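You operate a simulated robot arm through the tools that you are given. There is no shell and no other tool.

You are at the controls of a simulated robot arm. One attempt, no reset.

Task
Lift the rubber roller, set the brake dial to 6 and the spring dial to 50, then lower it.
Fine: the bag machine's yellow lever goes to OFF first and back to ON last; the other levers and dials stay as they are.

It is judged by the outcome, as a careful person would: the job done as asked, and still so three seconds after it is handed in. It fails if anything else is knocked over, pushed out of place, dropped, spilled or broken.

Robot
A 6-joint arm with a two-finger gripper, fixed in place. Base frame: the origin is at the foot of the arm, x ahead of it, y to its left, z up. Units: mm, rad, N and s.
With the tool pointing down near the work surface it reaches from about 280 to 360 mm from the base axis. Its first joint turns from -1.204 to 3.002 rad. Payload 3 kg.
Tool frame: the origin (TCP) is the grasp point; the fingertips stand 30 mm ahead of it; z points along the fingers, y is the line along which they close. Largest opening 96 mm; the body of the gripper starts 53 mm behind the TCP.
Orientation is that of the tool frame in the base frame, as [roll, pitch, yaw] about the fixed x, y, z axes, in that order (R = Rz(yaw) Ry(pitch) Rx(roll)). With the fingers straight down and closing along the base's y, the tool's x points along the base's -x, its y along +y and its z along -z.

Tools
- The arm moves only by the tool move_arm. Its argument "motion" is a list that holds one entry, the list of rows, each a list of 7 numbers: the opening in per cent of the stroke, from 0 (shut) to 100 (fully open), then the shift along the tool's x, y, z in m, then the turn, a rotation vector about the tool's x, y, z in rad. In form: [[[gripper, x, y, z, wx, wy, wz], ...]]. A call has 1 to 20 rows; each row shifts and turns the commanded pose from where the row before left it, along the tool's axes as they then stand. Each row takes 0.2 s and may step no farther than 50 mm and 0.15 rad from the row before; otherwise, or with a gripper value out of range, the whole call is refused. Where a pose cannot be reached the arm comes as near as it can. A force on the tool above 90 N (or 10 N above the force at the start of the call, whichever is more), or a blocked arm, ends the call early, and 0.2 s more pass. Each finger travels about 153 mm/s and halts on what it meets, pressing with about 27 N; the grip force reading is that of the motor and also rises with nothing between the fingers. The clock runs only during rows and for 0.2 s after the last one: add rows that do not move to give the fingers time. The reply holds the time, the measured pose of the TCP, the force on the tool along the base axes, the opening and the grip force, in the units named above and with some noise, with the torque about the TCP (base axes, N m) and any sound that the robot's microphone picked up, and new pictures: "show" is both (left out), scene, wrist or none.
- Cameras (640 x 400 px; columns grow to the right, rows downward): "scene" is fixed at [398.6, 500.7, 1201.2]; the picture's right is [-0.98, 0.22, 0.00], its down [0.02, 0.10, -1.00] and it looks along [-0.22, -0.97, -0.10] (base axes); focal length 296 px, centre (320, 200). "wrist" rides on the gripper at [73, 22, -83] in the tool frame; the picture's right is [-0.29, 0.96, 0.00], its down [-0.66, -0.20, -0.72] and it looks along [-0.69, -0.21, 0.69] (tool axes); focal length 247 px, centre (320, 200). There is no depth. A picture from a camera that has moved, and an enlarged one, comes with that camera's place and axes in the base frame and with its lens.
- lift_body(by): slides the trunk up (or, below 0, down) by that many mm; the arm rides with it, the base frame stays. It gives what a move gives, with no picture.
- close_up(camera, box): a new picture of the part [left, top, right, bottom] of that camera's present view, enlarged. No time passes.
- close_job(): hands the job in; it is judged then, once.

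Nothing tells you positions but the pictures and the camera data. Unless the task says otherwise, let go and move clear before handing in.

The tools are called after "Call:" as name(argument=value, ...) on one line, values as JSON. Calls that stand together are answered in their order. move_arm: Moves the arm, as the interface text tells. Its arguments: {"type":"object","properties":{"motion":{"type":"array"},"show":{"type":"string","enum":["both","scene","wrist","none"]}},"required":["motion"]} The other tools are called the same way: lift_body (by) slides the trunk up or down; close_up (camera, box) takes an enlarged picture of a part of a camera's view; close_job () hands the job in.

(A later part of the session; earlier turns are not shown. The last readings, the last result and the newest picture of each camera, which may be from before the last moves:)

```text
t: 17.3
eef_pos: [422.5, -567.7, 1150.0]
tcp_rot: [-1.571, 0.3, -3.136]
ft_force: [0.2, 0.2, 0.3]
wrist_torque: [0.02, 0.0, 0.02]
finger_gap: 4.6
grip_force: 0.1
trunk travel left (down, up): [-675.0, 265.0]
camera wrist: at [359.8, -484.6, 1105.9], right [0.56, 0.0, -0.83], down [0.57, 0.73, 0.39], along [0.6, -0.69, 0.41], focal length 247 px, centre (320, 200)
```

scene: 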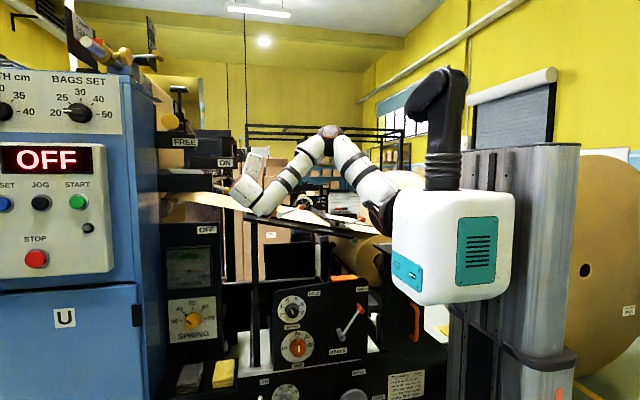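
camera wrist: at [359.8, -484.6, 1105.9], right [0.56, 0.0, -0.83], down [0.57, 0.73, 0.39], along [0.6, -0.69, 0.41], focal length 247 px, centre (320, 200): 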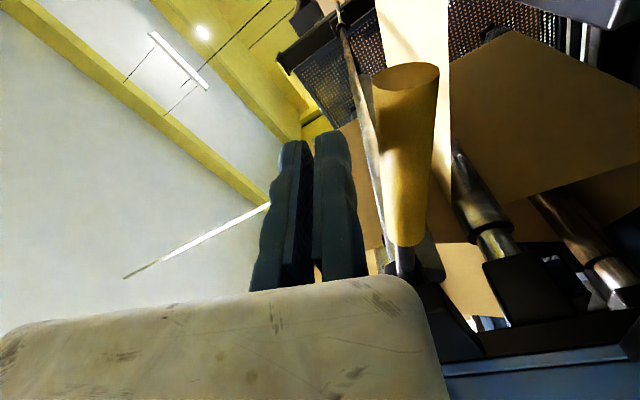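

Now I continue pushing down along the arc from here.

Call:
move_arm(motion=[[[5, 0, 0.014, 0, 0, 0, 0.07], [5, 0.001, 0.0136, 0, 0, 0, 0.1], [5, 0.001, 0.0136, 0, 0, 0, 0.1], [5, 0.001, 0.0136, 0, 0, 0, 0.1]]])

```text
t: 18.3
eef_pos: [443.4, -567.5, 1097.3]
tcp_rot: [-1.572, 0.672, -3.139]
ft_force: [-1.7, 0.6, 0.6]
wrist_torque: [0.03, 0.02, -0.01]
finger_gap: 4.5
grip_force: 0.1
trunk travel left (down, up): [-675.0, 265.0]
camera wrist: at [400.2, -484.1, 1033.9], right [0.82, 0.01, -0.57], down [0.39, 0.72, 0.57], along [0.41, -0.69, 0.6], focal length 247 px, centre (320, 200)
```

scene: 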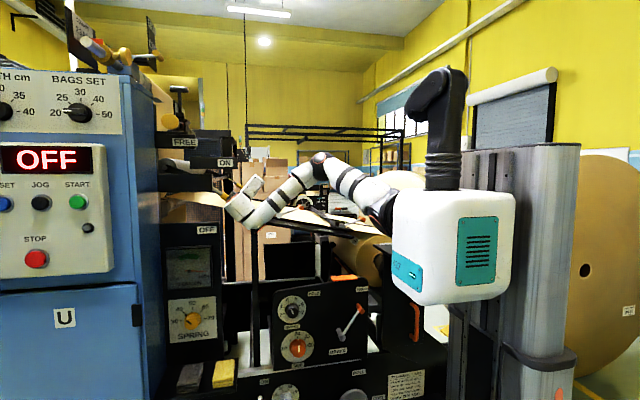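
wrist: 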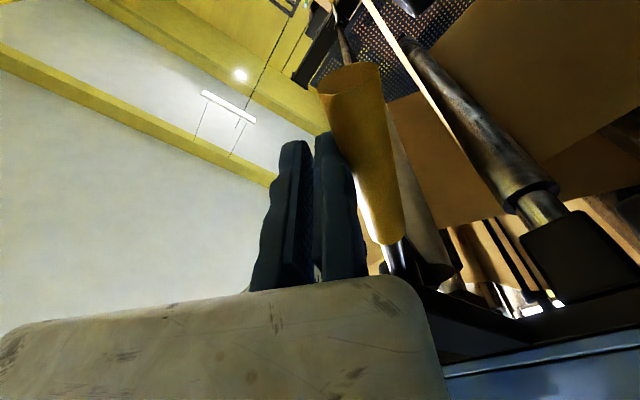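

The lever keeps following at low force, now at about 0.69 rad. I continue.

Call:
move_arm(motion=[[[5, 0.001, 0.0136, 0, 0, 0, 0.1], [5, 0.001, 0.0136, 0, 0, 0, 0.1], [5, 0.001, 0.0136, 0, 0, 0, 0.1]]])

```text
t: 19.1
eef_pos: [469.5, -564.8, 1065.3]
tcp_rot: [-1.576, 0.972, -3.138]
ft_force: [-2.1, -0.2, 0.2]
wrist_torque: [-0.04, 0.03, -0.04]
finger_gap: 4.9
grip_force: 0.1
trunk travel left (down, up): [-675.0, 265.0]
camera wrist: at [446.0, -483.0, 992.2], right [0.95, 0.01, -0.3], down [0.2, 0.72, 0.66], along [0.22, -0.69, 0.69], focal length 247 px, centre (320, 200)
```

scene: 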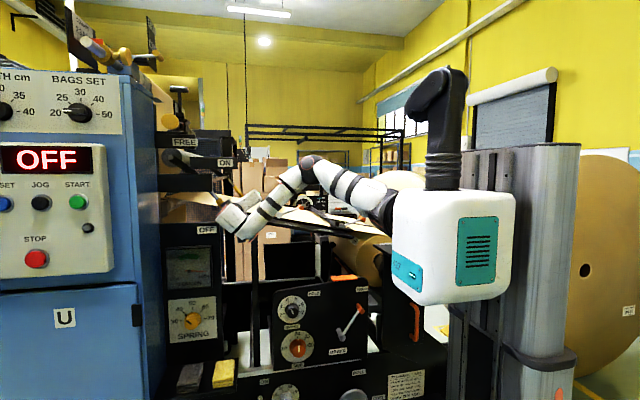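
wrist: 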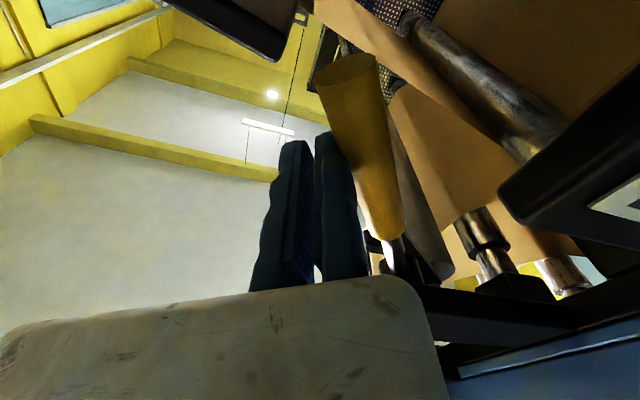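

Call:
close_up(camera="scene", box=[150, 130, 278, 210])

Call:
close_up(camera="scene", box=[150, 200, 278, 280])

```text
5.00 times, centred on (214, 170) of scene
camera zoom: at [398.6, 500.7, 1201.2], right [-0.98, 0.22, 0.0], down [0.02, 0.1, -1.0], along [-0.22, -0.97, -0.1], focal length 1480 px, centre (850, 350)
```

zoom: 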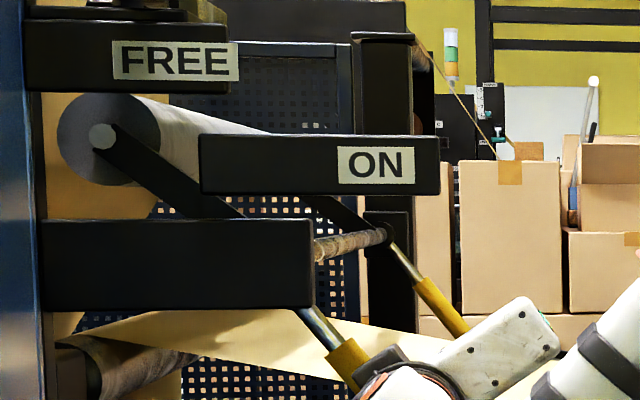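

```text
5.00 times, centred on (214, 240) of scene
camera zoom: at [398.6, 500.7, 1201.2], right [-0.98, 0.22, 0.0], down [0.02, 0.1, -1.0], along [-0.22, -0.97, -0.1], focal length 1480 px, centre (850, 0)
```

zoom: 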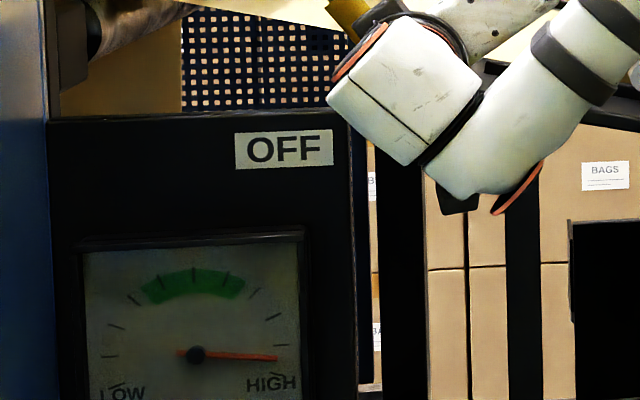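

The rubber roller is mounted on the other end of this lever's shaft and is already swinging up, so this is the right lever. I continue toward OFF, backing the tool off by 7 mm to keep the gripper body clear of the OFF panel.

Call:
move_arm(motion=[[[5, 0, 0, -0.007, 0, 0, 0], [5, 0.001, 0.0136, 0, 0, 0, 0.1], [5, 0.001, 0.0136, 0, 0, 0, 0.1]]])

```text
t: 19.9
eef_pos: [493.7, -557.9, 1050.9]
tcp_rot: [-1.574, 1.172, -3.14]
ft_force: [0.2, 0.6, 0.3]
wrist_torque: [0.01, -0.02, -0.01]
finger_gap: 5.1
grip_force: 0.1
trunk travel left (down, up): [-675.0, 265.0]
camera wrist: at [485.0, -475.6, 974.5], right [0.99, 0.01, -0.1], down [0.07, 0.72, 0.69], along [0.08, -0.69, 0.72], focal length 247 px, centre (320, 200)
```

scene: 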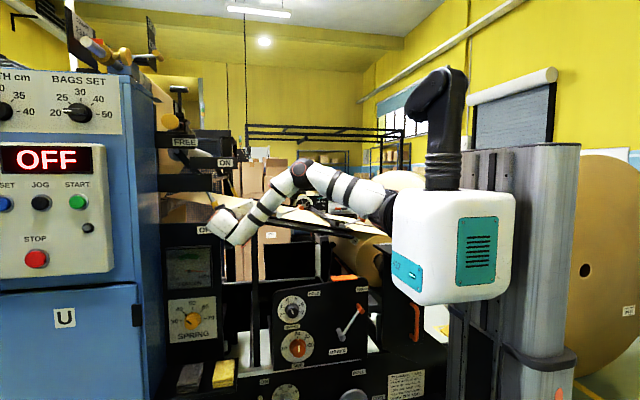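
wrist: 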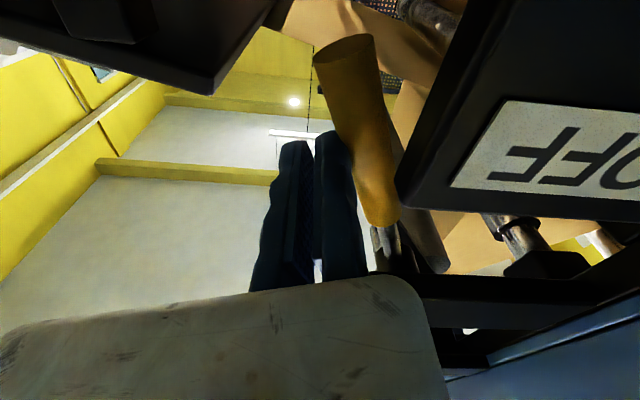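

Call:
close_up(camera="scene", box=[150, 130, 278, 210])

Call:
close_up(camera="wrist", box=[220, 20, 476, 300])

```text
5.00 times, centred on (214, 170) of scene
camera zoom: at [398.6, 500.7, 1201.2], right [-0.98, 0.22, 0.0], down [0.02, 0.1, -1.0], along [-0.22, -0.97, -0.1], focal length 1480 px, centre (850, 350)
```

zoom: 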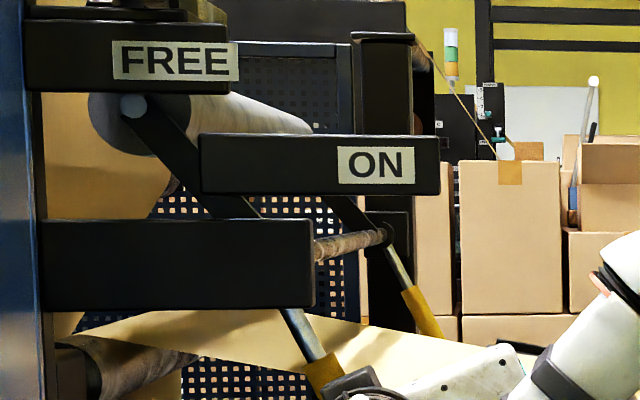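

```text
1.43 times, centred on (348, 160) of wrist
camera zoom: at [485.0, -475.6, 974.5], right [0.99, 0.01, -0.1], down [0.07, 0.72, 0.69], along [0.08, -0.69, 0.72], focal length 353 px, centre (280, 257)
```

zoom: 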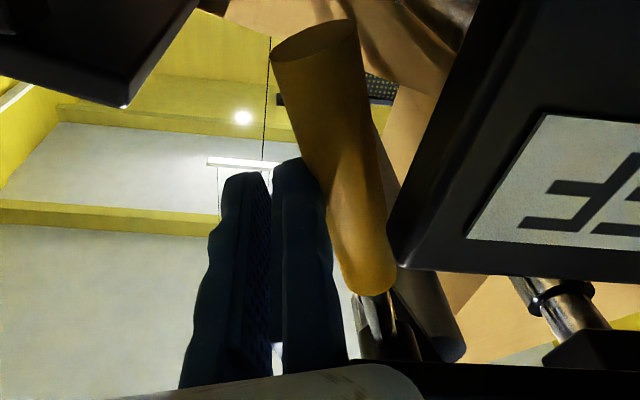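

The lever is now at about 60°, and its far twin agrees. To stay clear of the OFF panel's top edge, I slide the contact about 25 mm toward the pivot and then keep pushing gently to find the stop.

Call:
move_arm(motion=[[[5, -0.012, -0.004, 0, 0, 0, 0], [5, -0.013, 0, 0, 0, 0, 0], [5, 0, 0.004, 0, 0, 0, 0], [5, 0.001, 0.0109, 0, 0, 0, 0.1], [5, 0.001, 0.0109, 0, 0, 0, 0.1]]])

```text
t: 21.1
eef_pos: [501.4, -559.5, 1070.9]
tcp_rot: [-1.56, 1.381, -3.13]
ft_force: [-36.5, 12.4, 0.4]
wrist_torque: [0.15, 0.42, -0.62]
finger_gap: 4.7
grip_force: 0.1
out of reach, approached as far as the arm can: row 5
trunk travel left (down, up): [-675.0, 265.0]
camera wrist: at [510.0, -477.7, 994.3], right [0.99, 0.0, 0.11], down [-0.08, 0.72, 0.69], along [-0.08, -0.69, 0.72], focal length 247 px, centre (320, 200)
```

scene: 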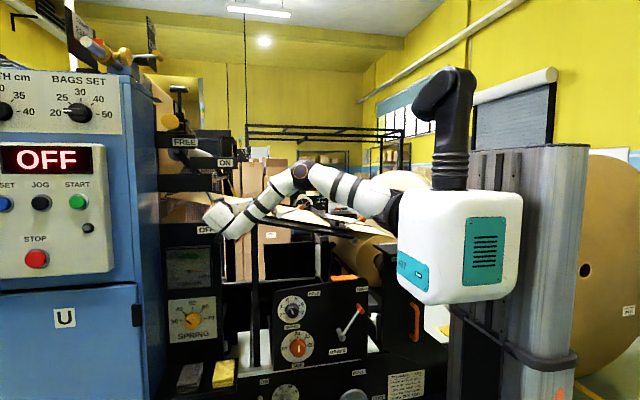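
wrist: 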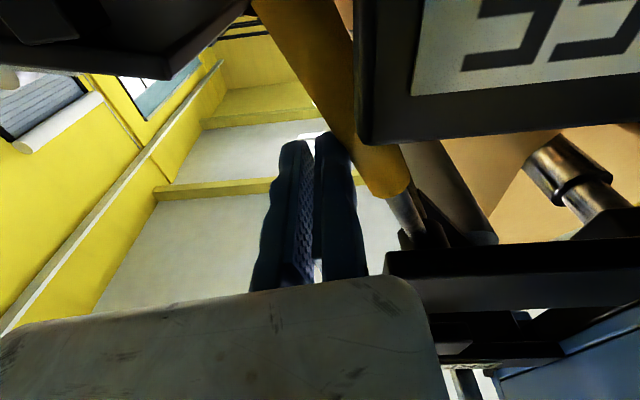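

A firm stop is felt: 36 N back along x. I'll look at the lever and roller closely.

Call:
close_up(camera="scene", box=[150, 130, 278, 210])

Call:
close_up(camera="wrist", box=[240, 0, 496, 260])

```text
5.00 times, centred on (214, 170) of scene
camera zoom: at [398.6, 500.7, 1201.2], right [-0.98, 0.22, 0.0], down [0.02, 0.1, -1.0], along [-0.22, -0.97, -0.1], focal length 1480 px, centre (850, 350)
```

zoom: 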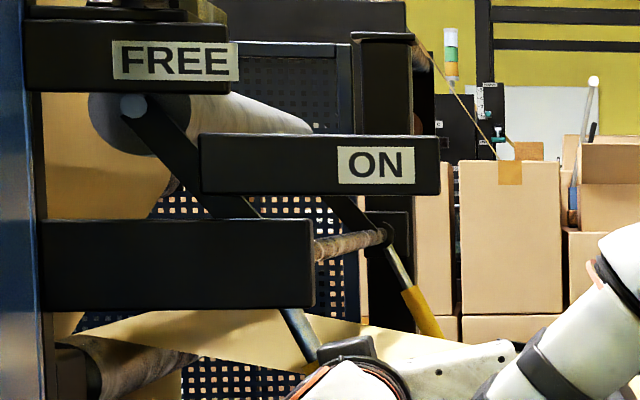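

```text
1.54 times, centred on (368, 130) of wrist
camera zoom: at [510.0, -477.7, 994.3], right [0.99, 0.0, 0.11], down [-0.08, 0.72, 0.69], along [-0.08, -0.69, 0.72], focal length 380 px, centre (246, 308)
```

zoom: 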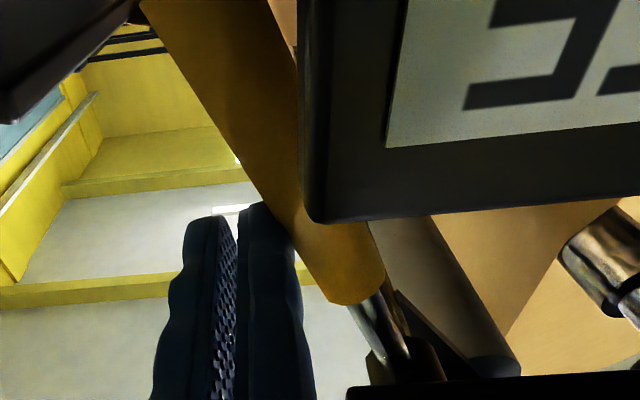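

The lever and roller haven't moved since the previous step, so this is the OFF stop with the rubber roller fully up. I'll ease off, retreat and check that it stays.

Call:
move_arm(motion=[[[5, 0, -0.012, 0, 0, 0, 0], [5, 0, -0.012, 0, 0, 0, -0.1], [5, 0, 0, -0.04, 0, 0, -0.1], [5, 0, 0, -0.04, 0, 0, -0.1], [5, 0, 0, -0.04, 0, 0, -0.1]]])

```text
t: 22.3
eef_pos: [452.7, -475.4, 1072.0]
tcp_rot: [-1.571, 0.966, -3.135]
ft_force: [0.2, 0.3, 1.0]
wrist_torque: [-0.01, -0.02, 0.02]
finger_gap: 4.8
grip_force: 0.0
out of reach, approached as far as the arm can: row 4, 5
trunk travel left (down, up): [-675.0, 265.0]
camera wrist: at [428.9, -392.8, 999.1], right [0.95, 0.01, -0.3], down [0.2, 0.72, 0.66], along [0.22, -0.69, 0.69], focal length 247 px, centre (320, 200)
```

scene: 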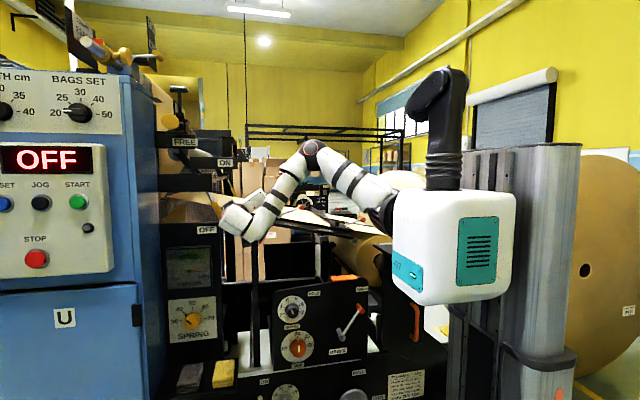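
wrist: 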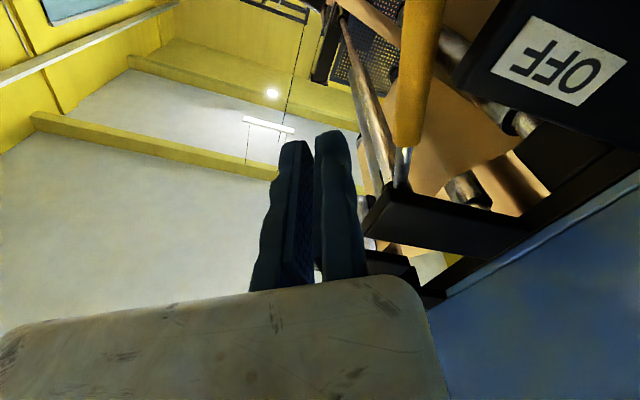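

The lever stays at OFF after I let go. I'll unroll the tool, and then look at the scene again.

Call:
move_arm(motion=[[[5, 0, 0, 0, 0, 0, -0.14], [5, 0, 0, 0, 0, 0, -0.14], [5, 0, 0, 0, 0, 0, -0.14], [5, 0, 0, 0, 0, 0, -0.14], [5, 0, 0, 0, 0, 0, -0.14], [5, 0, 0, 0, 0, 0, -0.14], [5, 0, 0, 0, 0, 0, -0.126], [5, 0, 0, 0, 0, 0, 0]]])

Call:
close_up(camera="scene", box=[150, 130, 278, 210])

Call:
close_up(camera="wrist", box=[320, 0, 640, 200])

```text
t: 24.1
eef_pos: [453.6, -477.4, 1072.2]
tcp_rot: [-1.572, 0.003, -3.136]
ft_force: [-1.0, 0.4, -0.5]
wrist_torque: [0.0, 0.0, -0.01]
finger_gap: 4.7
grip_force: 0.1
trunk travel left (down, up): [-675.0, 265.0]
camera wrist: at [379.1, -395.5, 1049.0], right [0.3, 0.0, -0.96], down [0.66, 0.73, 0.21], along [0.69, -0.69, 0.21], focal length 247 px, centre (320, 200)
```

scene: 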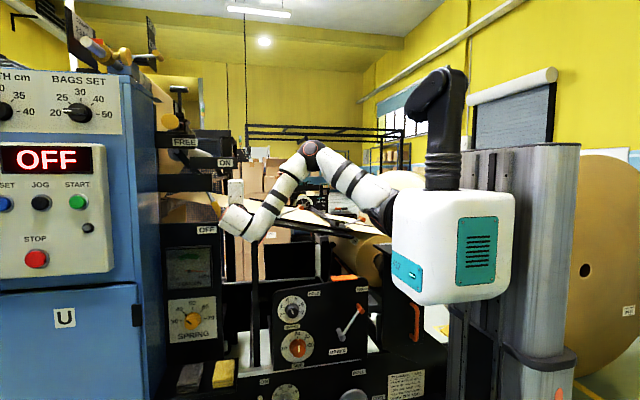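
wrist: 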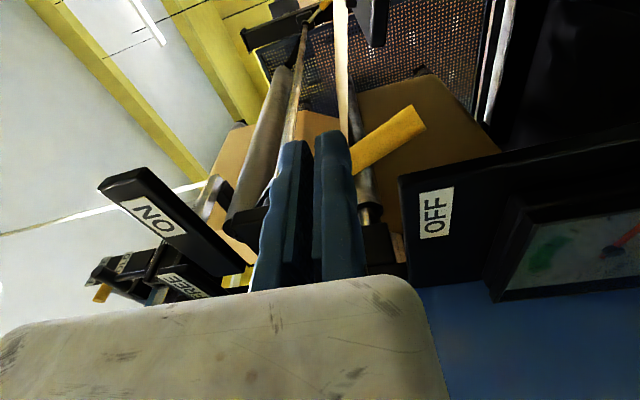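

```text
5.00 times, centred on (214, 170) of scene
camera zoom: at [398.6, 500.7, 1201.2], right [-0.98, 0.22, 0.0], down [0.02, 0.1, -1.0], along [-0.22, -0.97, -0.1], focal length 1480 px, centre (850, 350)
```

zoom: 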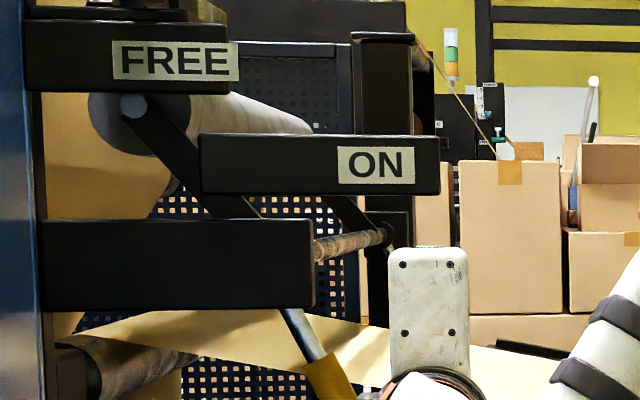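

```text
2.00 times, centred on (480, 100) of wrist
camera zoom: at [379.1, -395.5, 1049.0], right [0.3, 0.0, -0.96], down [0.66, 0.73, 0.21], along [0.69, -0.69, 0.21], focal length 494 px, centre (0, 400)
```

zoom: 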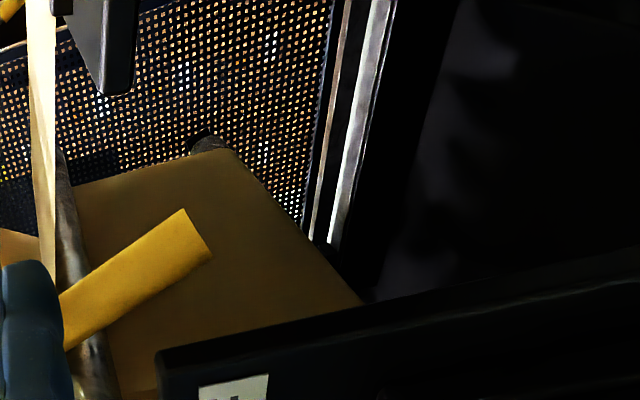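

The lever rests at OFF and the roller is up. Next is the brake dial, so I'll zoom in on both dials for their readings.

Call:
close_up(camera="scene", box=[270, 285, 318, 335])

Call:
close_up(camera="scene", box=[165, 295, 219, 345])

```text
8.00 times, centred on (294, 310) of scene
camera zoom: at [398.6, 500.7, 1201.2], right [-0.98, 0.22, 0.0], down [0.02, 0.1, -1.0], along [-0.22, -0.97, -0.1], focal length 2368 px, centre (528, -680)
```

zoom: 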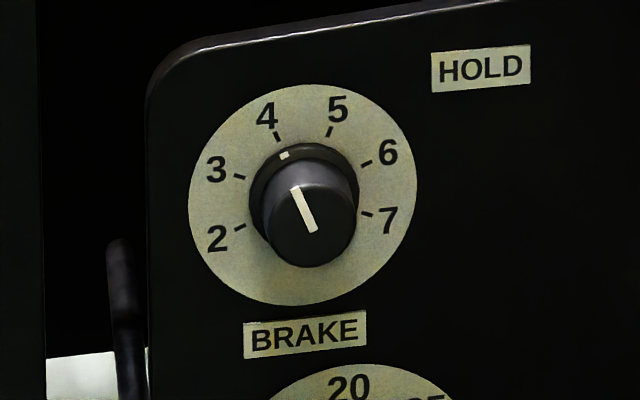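

```text
8.00 times, centred on (192, 320) of scene
camera zoom: at [398.6, 500.7, 1201.2], right [-0.98, 0.22, 0.0], down [0.02, 0.1, -1.0], along [-0.22, -0.97, -0.1], focal length 2368 px, centre (1344, -760)
```

zoom: 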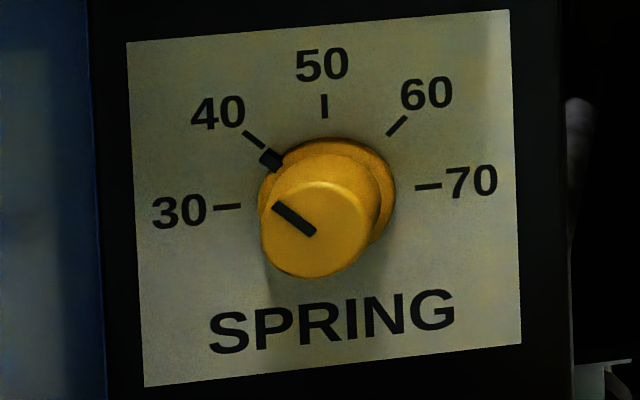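

The brake pointer is at 4, so it must turn clockwise about 90° to reach 6. The spring pointer is at 40, so it must turn clockwise about 45° to 50. I'll move the arm in front of the brake dial and then lower the trunk.

Call:
move_arm(motion=[[[40, 0.02, 0, -0.035, 0, 0, 0], [40, 0.045, 0, 0, 0, 0, 0], [40, 0.045, 0, 0, 0, 0, 0], [40, 0.045, 0, 0, 0, 0, 0], [60, 0.027, 0, 0, 0, 0, 0]]], show="scene")

```text
t: 25.3
eef_pos: [344.7, -399.9, 1064.7]
tcp_rot: [-1.576, 0.002, -3.138]
ft_force: [0.1, -0.5, -0.3]
wrist_torque: [0.01, -0.02, 0.0]
finger_gap: 57.6
grip_force: 0.1
out of reach, approached as far as the arm can: row 1, 2, 3, 4, 5
trunk travel left (down, up): [-675.0, 265.0]
```

scene: 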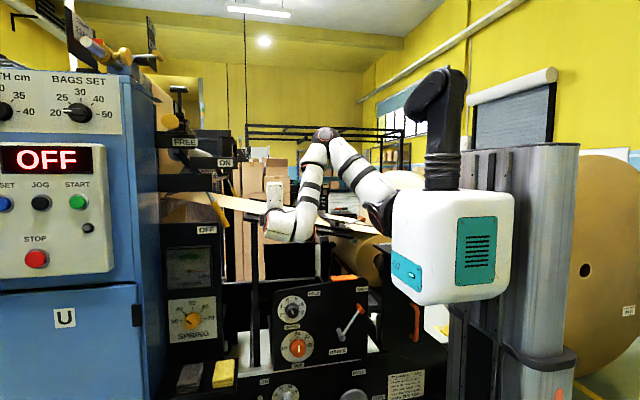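

The arm ended short of that position, so it seems limited there in this posture. I'll look at the arm's shape before choosing another approach for the brake dial.

Call:
close_up(camera="scene", box=[240, 110, 540, 310])

```text
2.00 times, centred on (390, 210) of scene
camera zoom: at [398.6, 500.7, 1201.2], right [-0.98, 0.22, 0.0], down [0.02, 0.1, -1.0], along [-0.22, -0.97, -0.1], focal length 592 px, centre (180, 180)
```

zoom: 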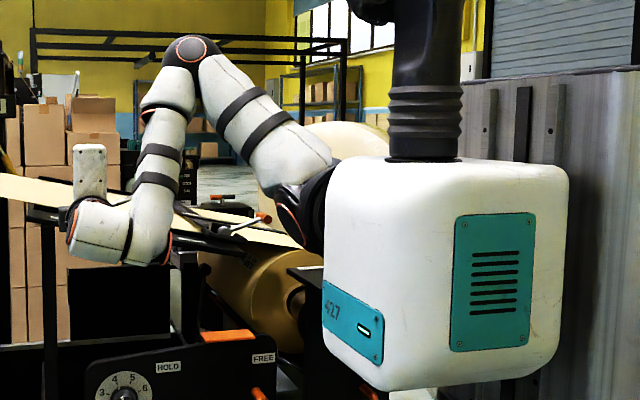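

I'll check where the arm has settled with a no-motion row.

Call:
move_arm(motion=[[[60, 0, 0, 0, 0, 0, 0], [60, 0, 0, 0, 0, 0, 0]]], show="wrist")

```text
t: 25.9
eef_pos: [343.8, -400.2, 1065.2]
tcp_rot: [-1.572, 0.004, -3.137]
ft_force: [0.8, -0.2, 0.8]
wrist_torque: [0.03, 0.0, 0.02]
finger_gap: 57.5
grip_force: 0.0
trunk travel left (down, up): [-675.0, 265.0]
camera wrist: at [271.6, -317.2, 1043.2], right [0.3, 0.0, -0.95], down [0.66, 0.72, 0.21], along [0.69, -0.69, 0.21], focal length 247 px, centre (320, 200)
```

wrist: 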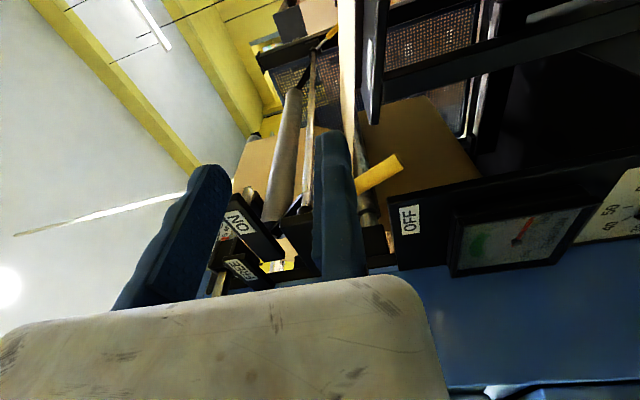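

It has settled there. I'll test the reach by moving straight toward -y from this point.

Call:
move_arm(motion=[[[60, 0, 0, 0.04, 0, 0, 0], [60, 0, 0, 0.04, 0, 0, 0]]], show="none")

Call:
move_arm(motion=[[[60, 0.03, 0, 0, 0, 0, 0], [60, 0.03, 0, 0, 0, 0, 0]]], show="scene")

```text
t: 26.5
eef_pos: [384.2, -461.7, 1061.4]
tcp_rot: [-1.575, 0.004, -3.137]
ft_force: [0.2, 0.3, -0.6]
wrist_torque: [-0.02, -0.04, 0.02]
finger_gap: 57.7
grip_force: 0.1
out of reach, approached as far as the arm can: row 1, 2
trunk travel left (down, up): [-675.0, 265.0]
```

```text
t: 27.1
eef_pos: [383.6, -454.5, 1061.0]
tcp_rot: [-1.572, 0.006, -3.137]
ft_force: [-0.1, -0.8, -0.4]
wrist_torque: [0.01, 0.0, 0.02]
finger_gap: 57.4
grip_force: 0.1
out of reach, approached as far as the arm can: row 1, 2
trunk travel left (down, up): [-675.0, 265.0]
```

scene: 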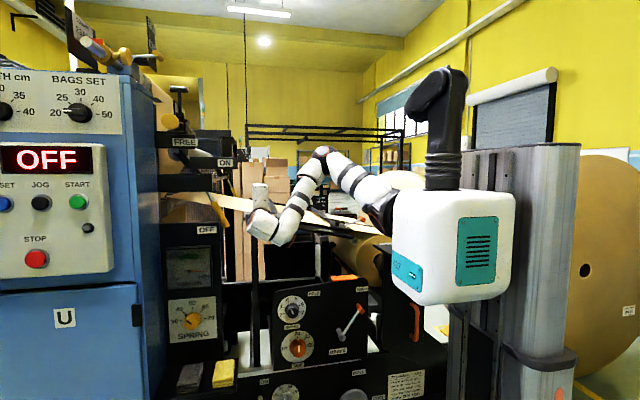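

The limit here may be on the last wrist joint. I'll test it by rolling the tool by +0.6 and then shifting toward -x again.

Call:
move_arm(motion=[[[60, 0, 0, 0, 0, 0, 0.15], [60, 0, 0, 0, 0, 0, 0.15], [60, 0, 0, 0, 0, 0, 0.15], [60, 0, 0, 0, 0, 0, 0.15]]], show="none")

Call:
move_arm(motion=[[[60, 0.03, -0.02, 0, 0, 0, 0], [60, 0.03, -0.02, 0, 0, 0, 0]]], show="none")

```text
t: 28.1
eef_pos: [383.3, -454.8, 1058.2]
tcp_rot: [-1.572, 0.605, -3.138]
ft_force: [-0.5, 0.4, -0.2]
wrist_torque: [0.02, -0.02, 0.03]
finger_gap: 57.5
grip_force: 0.0
trunk travel left (down, up): [-675.0, 265.0]
```

```text
t: 28.7
eef_pos: [364.3, -418.8, 1049.1]
tcp_rot: [-1.573, 0.605, 3.14]
ft_force: [-0.4, 0.0, 0.2]
wrist_torque: [-0.01, 0.01, 0.01]
finger_gap: 57.8
grip_force: 0.0
out of reach, approached as far as the arm can: row 1, 2
trunk travel left (down, up): [-675.0, 265.0]
```

Rolling makes no difference, so this is a true reach limit at this relative height. I'll unroll, go higher relative to the trunk and test whether smaller x becomes reachable there.

Call:
move_arm(motion=[[[60, 0, 0, 0, 0, 0, -0.15], [60, 0, 0, 0, 0, 0, -0.15], [60, 0, 0, 0, 0, 0, -0.15], [60, 0, 0, 0, 0, 0, -0.155], [60, 0, -0.045, 0, 0, 0, 0], [60, 0, -0.045, 0, 0, 0, 0], [60, 0, -0.045, 0, 0, 0, 0], [60, 0, -0.045, 0, 0, 0, 0]]], show="none")

Call:
move_arm(motion=[[[60, 0.03, 0, 0.02, 0, 0, 0], [60, 0.03, 0, 0.02, 0, 0, 0]]], show="scene")

```text
refused: row 4 steps farther than a row can; nothing moved
```

```text
t: 29.3
eef_pos: [361.9, -432.6, 1001.1]
tcp_rot: [-1.574, 0.604, -3.14]
ft_force: [-0.1, 0.1, -0.3]
wrist_torque: [0.01, -0.01, 0.02]
finger_gap: 57.8
grip_force: 0.2
out of reach, approached as far as the arm can: row 1, 2
trunk travel left (down, up): [-675.0, 265.0]
```

scene: 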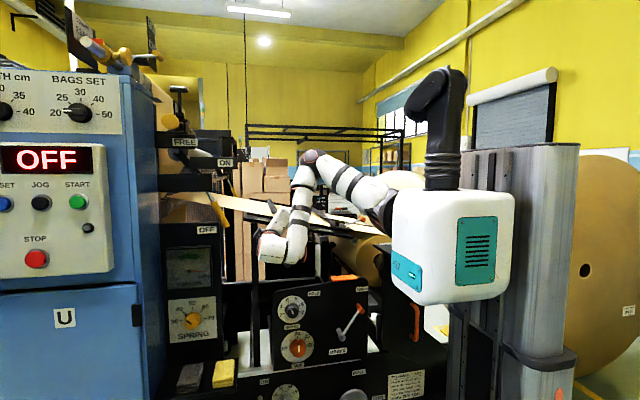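

Now let me do that properly: unroll, then rise to test the reach higher up.

Call:
move_arm(motion=[[[60, 0, 0, 0, 0, 0, -0.12], [60, 0, 0, 0, 0, 0, -0.12], [60, 0, 0, 0, 0, 0, -0.12], [60, 0, 0, 0, 0, 0, -0.12], [60, 0, 0, 0, 0, 0, -0.124], [60, 0, -0.045, 0, 0, 0, 0], [60, 0, -0.045, 0, 0, 0, 0], [60, 0, -0.045, 0, 0, 0, 0], [60, 0, -0.045, 0, 0, 0, 0], [60, 0, -0.045, 0, 0, 0, 0]]], show="scene")

Call:
move_arm(motion=[[[60, 0.03, 0, 0.02, 0, 0, 0], [60, 0.03, 0, 0.02, 0, 0, 0]]], show="scene")

```text
t: 31.5
eef_pos: [366.6, -427.3, 1225.7]
tcp_rot: [-1.571, -0.001, -3.135]
ft_force: [-0.3, -0.1, 0.5]
wrist_torque: [0.02, -0.04, 0.05]
finger_gap: 57.7
grip_force: 0.1
out of reach, approached as far as the arm can: row 6, 7
trunk travel left (down, up): [-675.0, 265.0]
```

scene: 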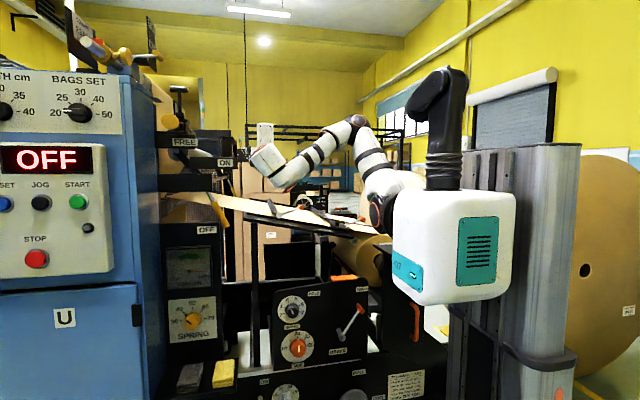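

```text
t: 32.1
eef_pos: [346.5, -452.7, 1246.8]
tcp_rot: [-1.574, -0.003, -3.139]
ft_force: [0.5, 0.0, 0.7]
wrist_torque: [-0.02, 0.0, 0.01]
finger_gap: 57.5
grip_force: 0.1
out of reach, approached as far as the arm can: row 1, 2
trunk travel left (down, up): [-675.0, 265.0]
```

scene: 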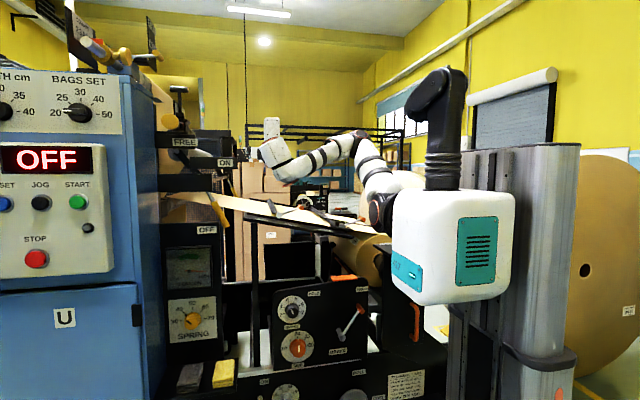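

Going higher relative to the trunk opens up smaller x. I'll continue in that direction.

Call:
move_arm(motion=[[[60, 0.02, -0.045, 0, 0, 0, 0], [60, 0.02, -0.045, 0, 0, 0, 0], [60, 0.02, -0.02, 0.01, 0, 0, 0], [60, 0.015, 0, 0.01, 0, 0, 0]]], show="scene")

```text
t: 33.1
eef_pos: [271.4, -475.7, 1356.2]
tcp_rot: [-1.574, 0.0, -3.136]
ft_force: [-0.6, 0.4, 0.5]
wrist_torque: [0.0, 0.02, 0.02]
finger_gap: 57.7
grip_force: 0.0
trunk travel left (down, up): [-675.0, 265.0]
```

scene: 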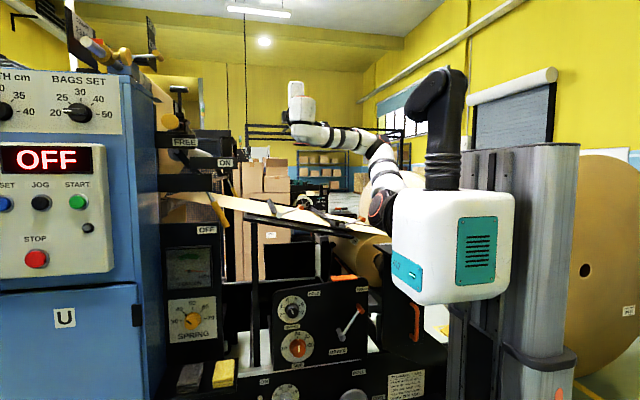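

Now the tool reaches (271, -476) at this relative height without any limit. So the trunk has to go nearly all the way down for the brake dial. I'll back off 40 mm first so nothing is touched on the way down.

Call:
move_arm(motion=[[[60, 0, 0, -0.04, 0, 0, 0], [60, 0, 0, 0, 0, 0, 0]]], show="wrist")

```text
t: 33.7
eef_pos: [272.5, -437.3, 1355.4]
tcp_rot: [-1.575, -0.003, -3.135]
ft_force: [-0.4, -1.7, 0.0]
wrist_torque: [0.01, 0.01, 0.02]
finger_gap: 57.6
grip_force: 0.0
trunk travel left (down, up): [-675.0, 265.0]
camera wrist: at [198.4, -354.9, 1332.9], right [0.29, 0.01, -0.96], down [0.66, 0.73, 0.2], along [0.69, -0.69, 0.21], focal length 247 px, centre (320, 200)
```

wrist: 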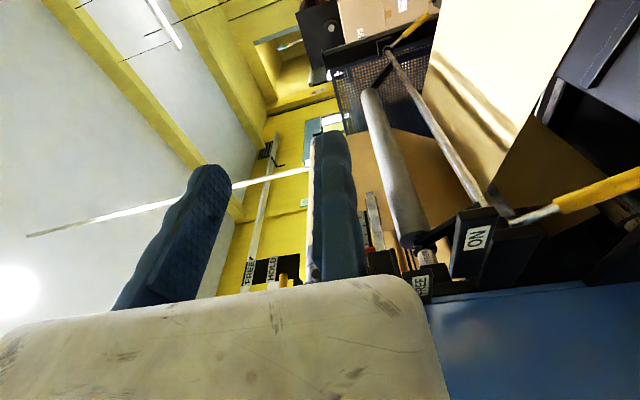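

I lower the trunk in two stages, checking in between.

Call:
lift_body(by=-400)

Call:
move_arm(motion=[[[60, 0, 0, 0, 0, 0, 0]]])

```text
t: 37.5
eef_pos: [270.6, -434.8, 956.7]
tcp_rot: [-1.572, 0.0, -3.136]
ft_force: [0.4, 0.9, 0.2]
wrist_torque: [0.0, 0.03, 0.0]
finger_gap: 57.7
grip_force: 0.1
trunk travel left (down, up): [-275.0, 665.0]
```

```text
t: 37.9
eef_pos: [271.0, -435.0, 955.6]
tcp_rot: [-1.571, 0.001, -3.134]
ft_force: [0.0, -0.3, 0.3]
wrist_torque: [-0.03, 0.01, -0.02]
finger_gap: 57.6
grip_force: 0.0
trunk travel left (down, up): [-275.0, 665.0]
camera wrist: at [197.8, -352.5, 933.9], right [0.29, 0.0, -0.96], down [0.66, 0.73, 0.2], along [0.69, -0.69, 0.21], focal length 247 px, centre (320, 200)
```

scene: 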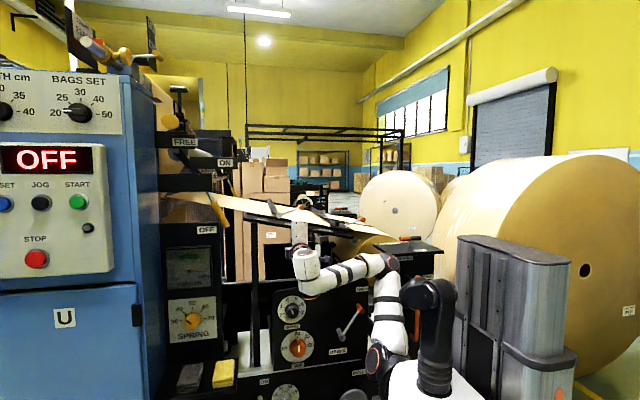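
wrist: 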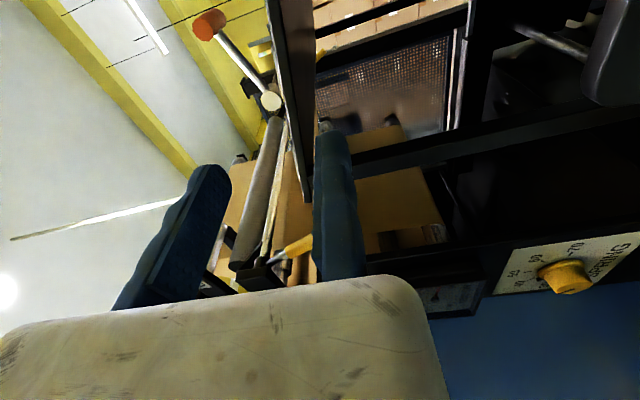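

All clear. I lower the remaining 254 mm to the height of the brake dial.

Call:
lift_body(by=-254)

Call:
move_arm(motion=[[[60, 0, 0, 0, 0, 0, 0]]])

Call:
close_up(camera="wrist", box=[200, 60, 460, 280])

Call:
close_up(camera="scene", box=[240, 250, 400, 400])

```text
t: 40.5
eef_pos: [271.7, -435.4, 702.3]
tcp_rot: [-1.572, -0.001, -3.136]
ft_force: [-0.4, -0.5, -0.6]
wrist_torque: [-0.06, 0.01, 0.01]
finger_gap: 57.5
grip_force: 0.0
trunk travel left (down, up): [-21.0, 919.0]
```

```text
t: 40.9
eef_pos: [270.8, -435.2, 702.6]
tcp_rot: [-1.573, 0.001, -3.138]
ft_force: [0.2, -1.3, -0.5]
wrist_torque: [0.02, -0.02, 0.03]
finger_gap: 57.5
grip_force: 0.0
trunk travel left (down, up): [-21.0, 919.0]
camera wrist: at [197.8, -352.5, 679.9], right [0.29, 0.0, -0.96], down [0.66, 0.73, 0.2], along [0.69, -0.69, 0.21], focal length 247 px, centre (320, 200)
```

scene: 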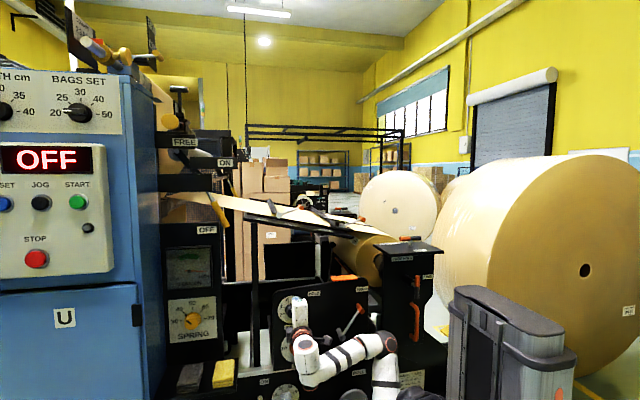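
wrist: 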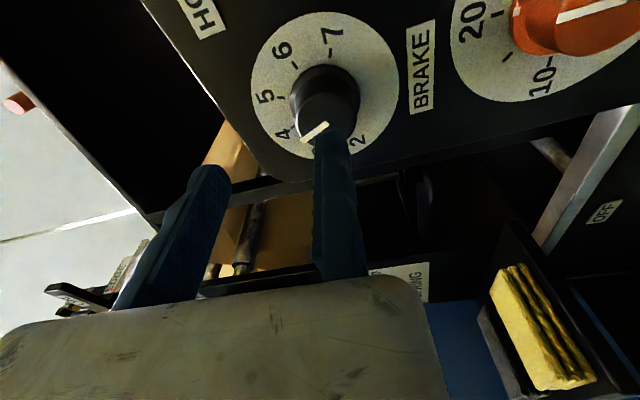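

```text
1.82 times, centred on (330, 170) of wrist
camera zoom: at [197.8, -352.5, 679.9], right [0.29, 0.0, -0.96], down [0.66, 0.73, 0.2], along [0.69, -0.69, 0.21], focal length 449 px, centre (302, 254)
```

zoom: 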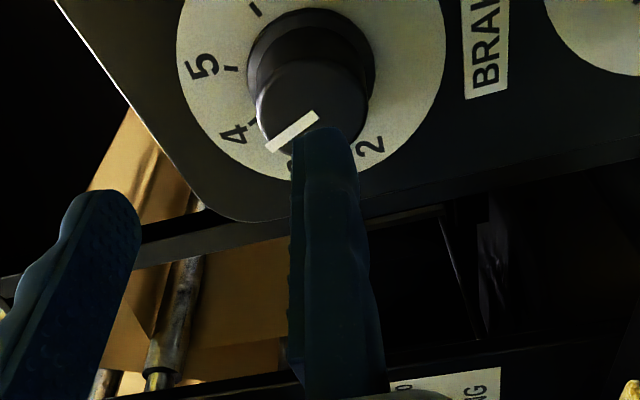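

```text
2.67 times, centred on (320, 325) of scene
camera zoom: at [398.6, 500.7, 1201.2], right [-0.98, 0.22, 0.0], down [0.02, 0.1, -1.0], along [-0.22, -0.97, -0.1], focal length 789 px, centre (320, -133)
```

zoom: 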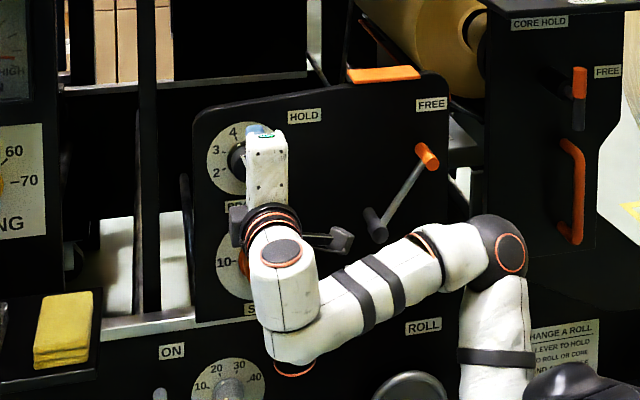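

I can see the brake knob clearly: its axis is at about x=274, z=699 and it is about 40 mm across. I'll place the fixed finger just under it, with the moving finger above, then move in.

Call:
move_arm(motion=[[[60, -0.003, 0.0265, 0, 0, 0, 0], [60, 0, 0, 0.02, 0, 0, 0], [60, 0, 0, 0, 0, 0, 0]]], show="wrist")

Call:
close_up(camera="wrist", box=[200, 40, 456, 240])

```text
t: 41.7
eef_pos: [276.2, -455.0, 680.5]
tcp_rot: [-1.573, 0.0, -3.136]
ft_force: [-0.3, -0.6, -0.1]
wrist_torque: [-0.01, 0.0, 0.0]
finger_gap: 57.5
grip_force: 0.0
out of reach, approached as far as the arm can: row 2
trunk travel left (down, up): [-21.0, 919.0]
camera wrist: at [203.8, -372.4, 657.0], right [0.29, 0.0, -0.96], down [0.66, 0.73, 0.2], along [0.69, -0.69, 0.21], focal length 247 px, centre (320, 200)
```

wrist: 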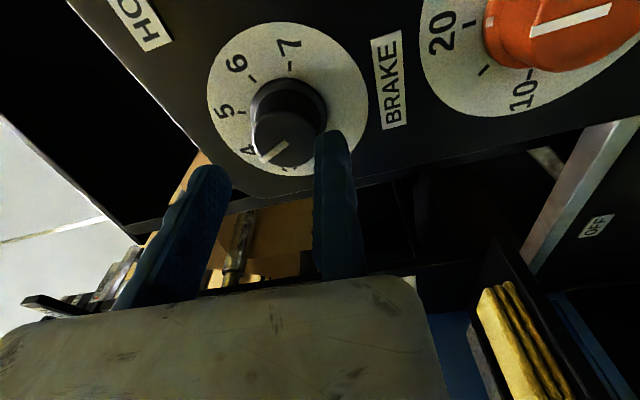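

```text
2.00 times, centred on (328, 140) of wrist
camera zoom: at [203.8, -372.4, 657.0], right [0.29, 0.0, -0.96], down [0.66, 0.73, 0.2], along [0.69, -0.69, 0.21], focal length 494 px, centre (304, 320)
```

zoom: 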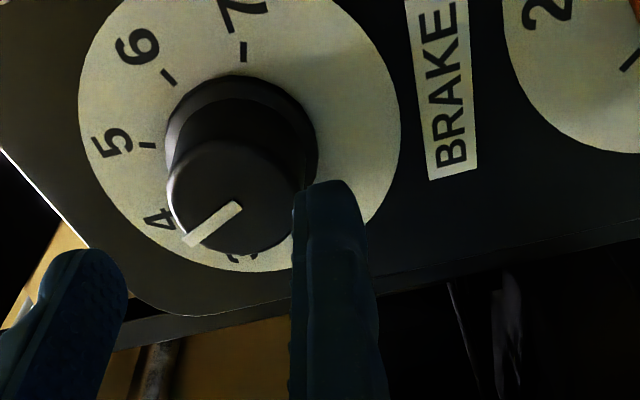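

The arm is right at its limit here, so I use the last 21 mm of trunk travel and raise the arm by the same amount. That puts the posture back inside its reach.

Call:
lift_body(by=-21)

Call:
move_arm(motion=[[[60, 0.001, -0.0155, 0, 0, 0, 0], [60, 0, 0, 0, 0, 0, 0]]], show="wrist")

```text
t: 42.4
eef_pos: [276.8, -454.3, 660.1]
tcp_rot: [-1.574, 0.0, -3.137]
ft_force: [-0.3, -0.2, 0.5]
wrist_torque: [-0.06, 0.01, -0.03]
finger_gap: 57.6
grip_force: 0.1
trunk travel left (down, up): [0.0, 940.0]
```

```text
t: 43.0
eef_pos: [275.2, -454.4, 673.4]
tcp_rot: [-1.576, 0.0, -3.135]
ft_force: [0.5, -0.7, -0.4]
wrist_torque: [0.0, 0.02, -0.01]
finger_gap: 57.4
grip_force: 0.0
trunk travel left (down, up): [0.0, 940.0]
camera wrist: at [201.7, -371.8, 651.4], right [0.29, 0.0, -0.96], down [0.66, 0.73, 0.2], along [0.69, -0.69, 0.21], focal length 247 px, centre (320, 200)
```

wrist: 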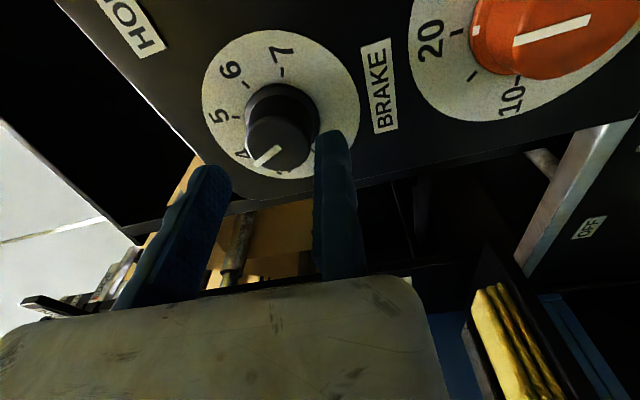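

The tool is clear of the limit. The fixed pad should be about 6 mm below the knob and the moving finger about 11 mm above it. I move in slowly.

Call:
move_arm(motion=[[[60, 0, 0, 0.012, 0, 0, 0], [60, 0, 0, 0.012, 0, 0, 0], [60, 0, 0, 0.011, 0, 0, 0], [60, 0, 0, 0, 0, 0, 0]]], show="wrist")

Call:
close_up(camera="wrist", box=[160, 60, 416, 220])

```text
t: 44.0
eef_pos: [275.5, -490.3, 675.4]
tcp_rot: [-1.573, 0.0, -3.137]
ft_force: [-0.7, 0.0, 1.1]
wrist_torque: [0.04, 0.02, -0.01]
finger_gap: 57.8
grip_force: 0.1
trunk travel left (down, up): [0.0, 940.0]
camera wrist: at [202.3, -407.3, 652.0], right [0.29, 0.0, -0.96], down [0.66, 0.73, 0.2], along [0.69, -0.69, 0.21], focal length 247 px, centre (320, 200)
```

wrist: 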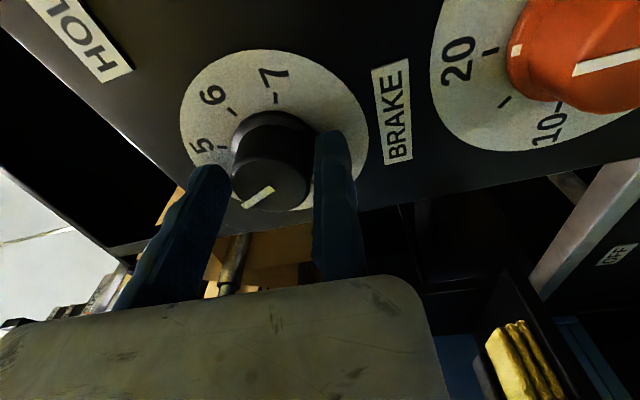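

```text
2.50 times, centred on (288, 140) of wrist
camera zoom: at [202.3, -407.3, 652.0], right [0.29, 0.0, -0.96], down [0.66, 0.73, 0.2], along [0.69, -0.69, 0.21], focal length 617 px, centre (400, 350)
```

zoom: 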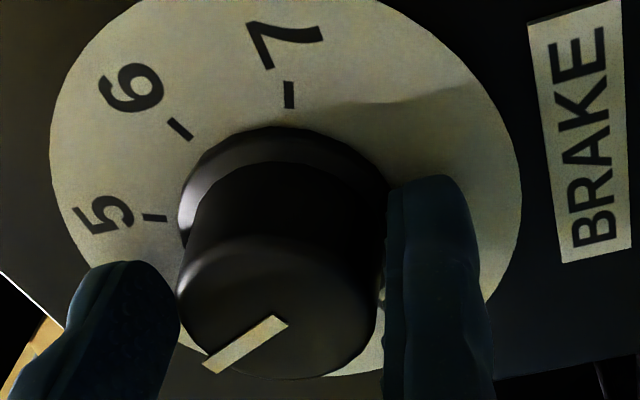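

The knob sits nicely between the fingers. I close on it and read the gap.

Call:
move_arm(motion=[[[30, 0, 0, 0, 0, 0, 0], [30, 0, 0, 0, 0, 0, 0]]], show="wrist")

```text
t: 44.6
eef_pos: [274.5, -487.8, 677.0]
tcp_rot: [-1.569, 0.001, -3.135]
ft_force: [0.1, 2.4, 12.8]
wrist_torque: [-0.54, -0.06, 0.21]
finger_gap: 43.8
grip_force: 12.7
trunk travel left (down, up): [0.0, 940.0]
camera wrist: at [201.5, -405.7, 653.6], right [0.3, 0.0, -0.96], down [0.66, 0.73, 0.2], along [0.69, -0.69, 0.21], focal length 247 px, centre (320, 200)
```

wrist: 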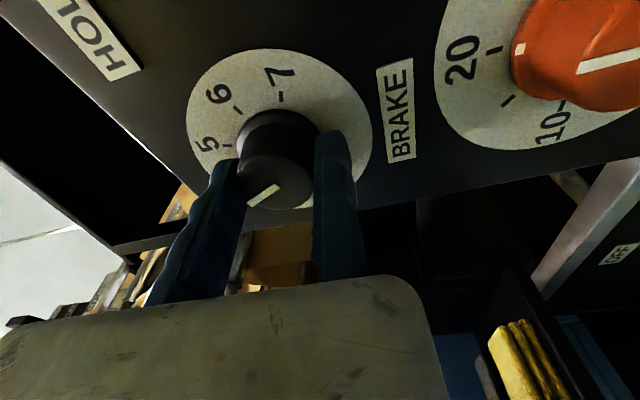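

The moving finger touches and the fixed pad is still about 3 mm away. I raise the tool slightly so both pads bear on the knob.

Call:
move_arm(motion=[[[30, 0, -0.003, 0, 0, 0, 0], [30, 0, 0, 0, 0, 0, 0]]], show="none")

```text
t: 45.2
eef_pos: [273.8, -488.7, 678.4]
tcp_rot: [-1.571, 0.001, -3.136]
ft_force: [-1.0, 5.5, 10.6]
wrist_torque: [-0.56, -0.01, 0.06]
finger_gap: 41.5
grip_force: 10.6
trunk travel left (down, up): [0.0, 940.0]
```

Call:
move_arm(motion=[[[30, 0, -0.002, 0, 0, 0, 0], [30, 0, 0, 0, 0, 0, 0]]], show="wrist")

Call:
close_up(camera="wrist", box=[160, 60, 416, 220])

```text
t: 45.8
eef_pos: [275.1, -486.8, 678.1]
tcp_rot: [-1.572, -0.003, -3.135]
ft_force: [-13.5, 31.8, -20.4]
wrist_torque: [-0.64, -0.28, -0.04]
finger_gap: 41.0
grip_force: 45.0
trunk travel left (down, up): [0.0, 940.0]
camera wrist: at [202.1, -405.6, 656.8], right [0.29, 0.0, -0.96], down [0.66, 0.73, 0.2], along [0.69, -0.69, 0.21], focal length 247 px, centre (320, 200)
```

wrist: 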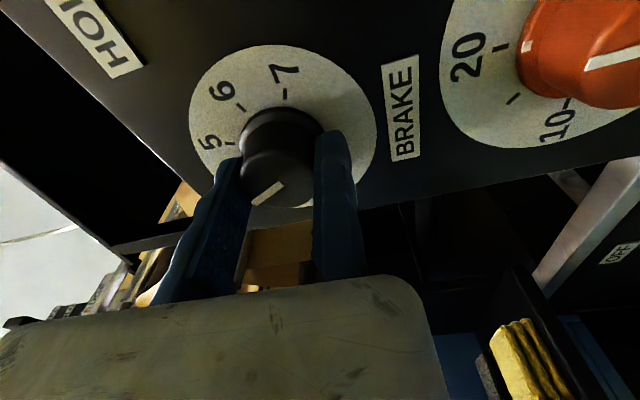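

```text
2.50 times, centred on (288, 140) of wrist
camera zoom: at [202.1, -405.6, 656.8], right [0.29, 0.0, -0.96], down [0.66, 0.73, 0.2], along [0.69, -0.69, 0.21], focal length 617 px, centre (400, 350)
```

zoom: 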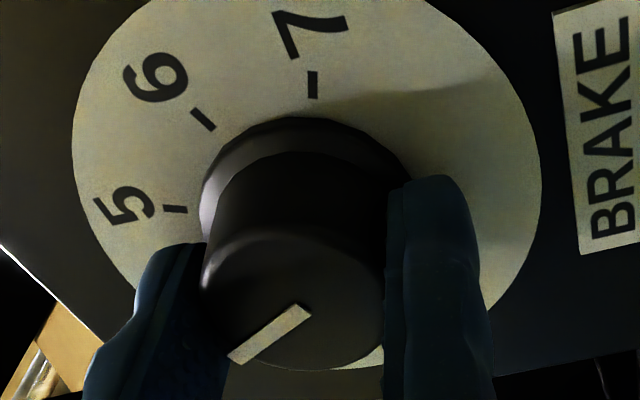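

Both pads now bear on the knob at 41 mm, but the tool is also loaded along y, probably against the knob's skirt. I ease that off a little before turning.

Call:
move_arm(motion=[[[30, 0, 0.001, -0.003, 0, 0, 0], [30, 0, 0, 0, 0, 0, 0]]], show="none")

```text
t: 46.4
eef_pos: [275.4, -488.4, 679.0]
tcp_rot: [-1.572, 0.002, -3.136]
ft_force: [1.7, -9.0, 9.2]
wrist_torque: [-0.15, 0.01, 0.09]
finger_gap: 41.2
grip_force: 45.6
trunk travel left (down, up): [0.0, 940.0]
```

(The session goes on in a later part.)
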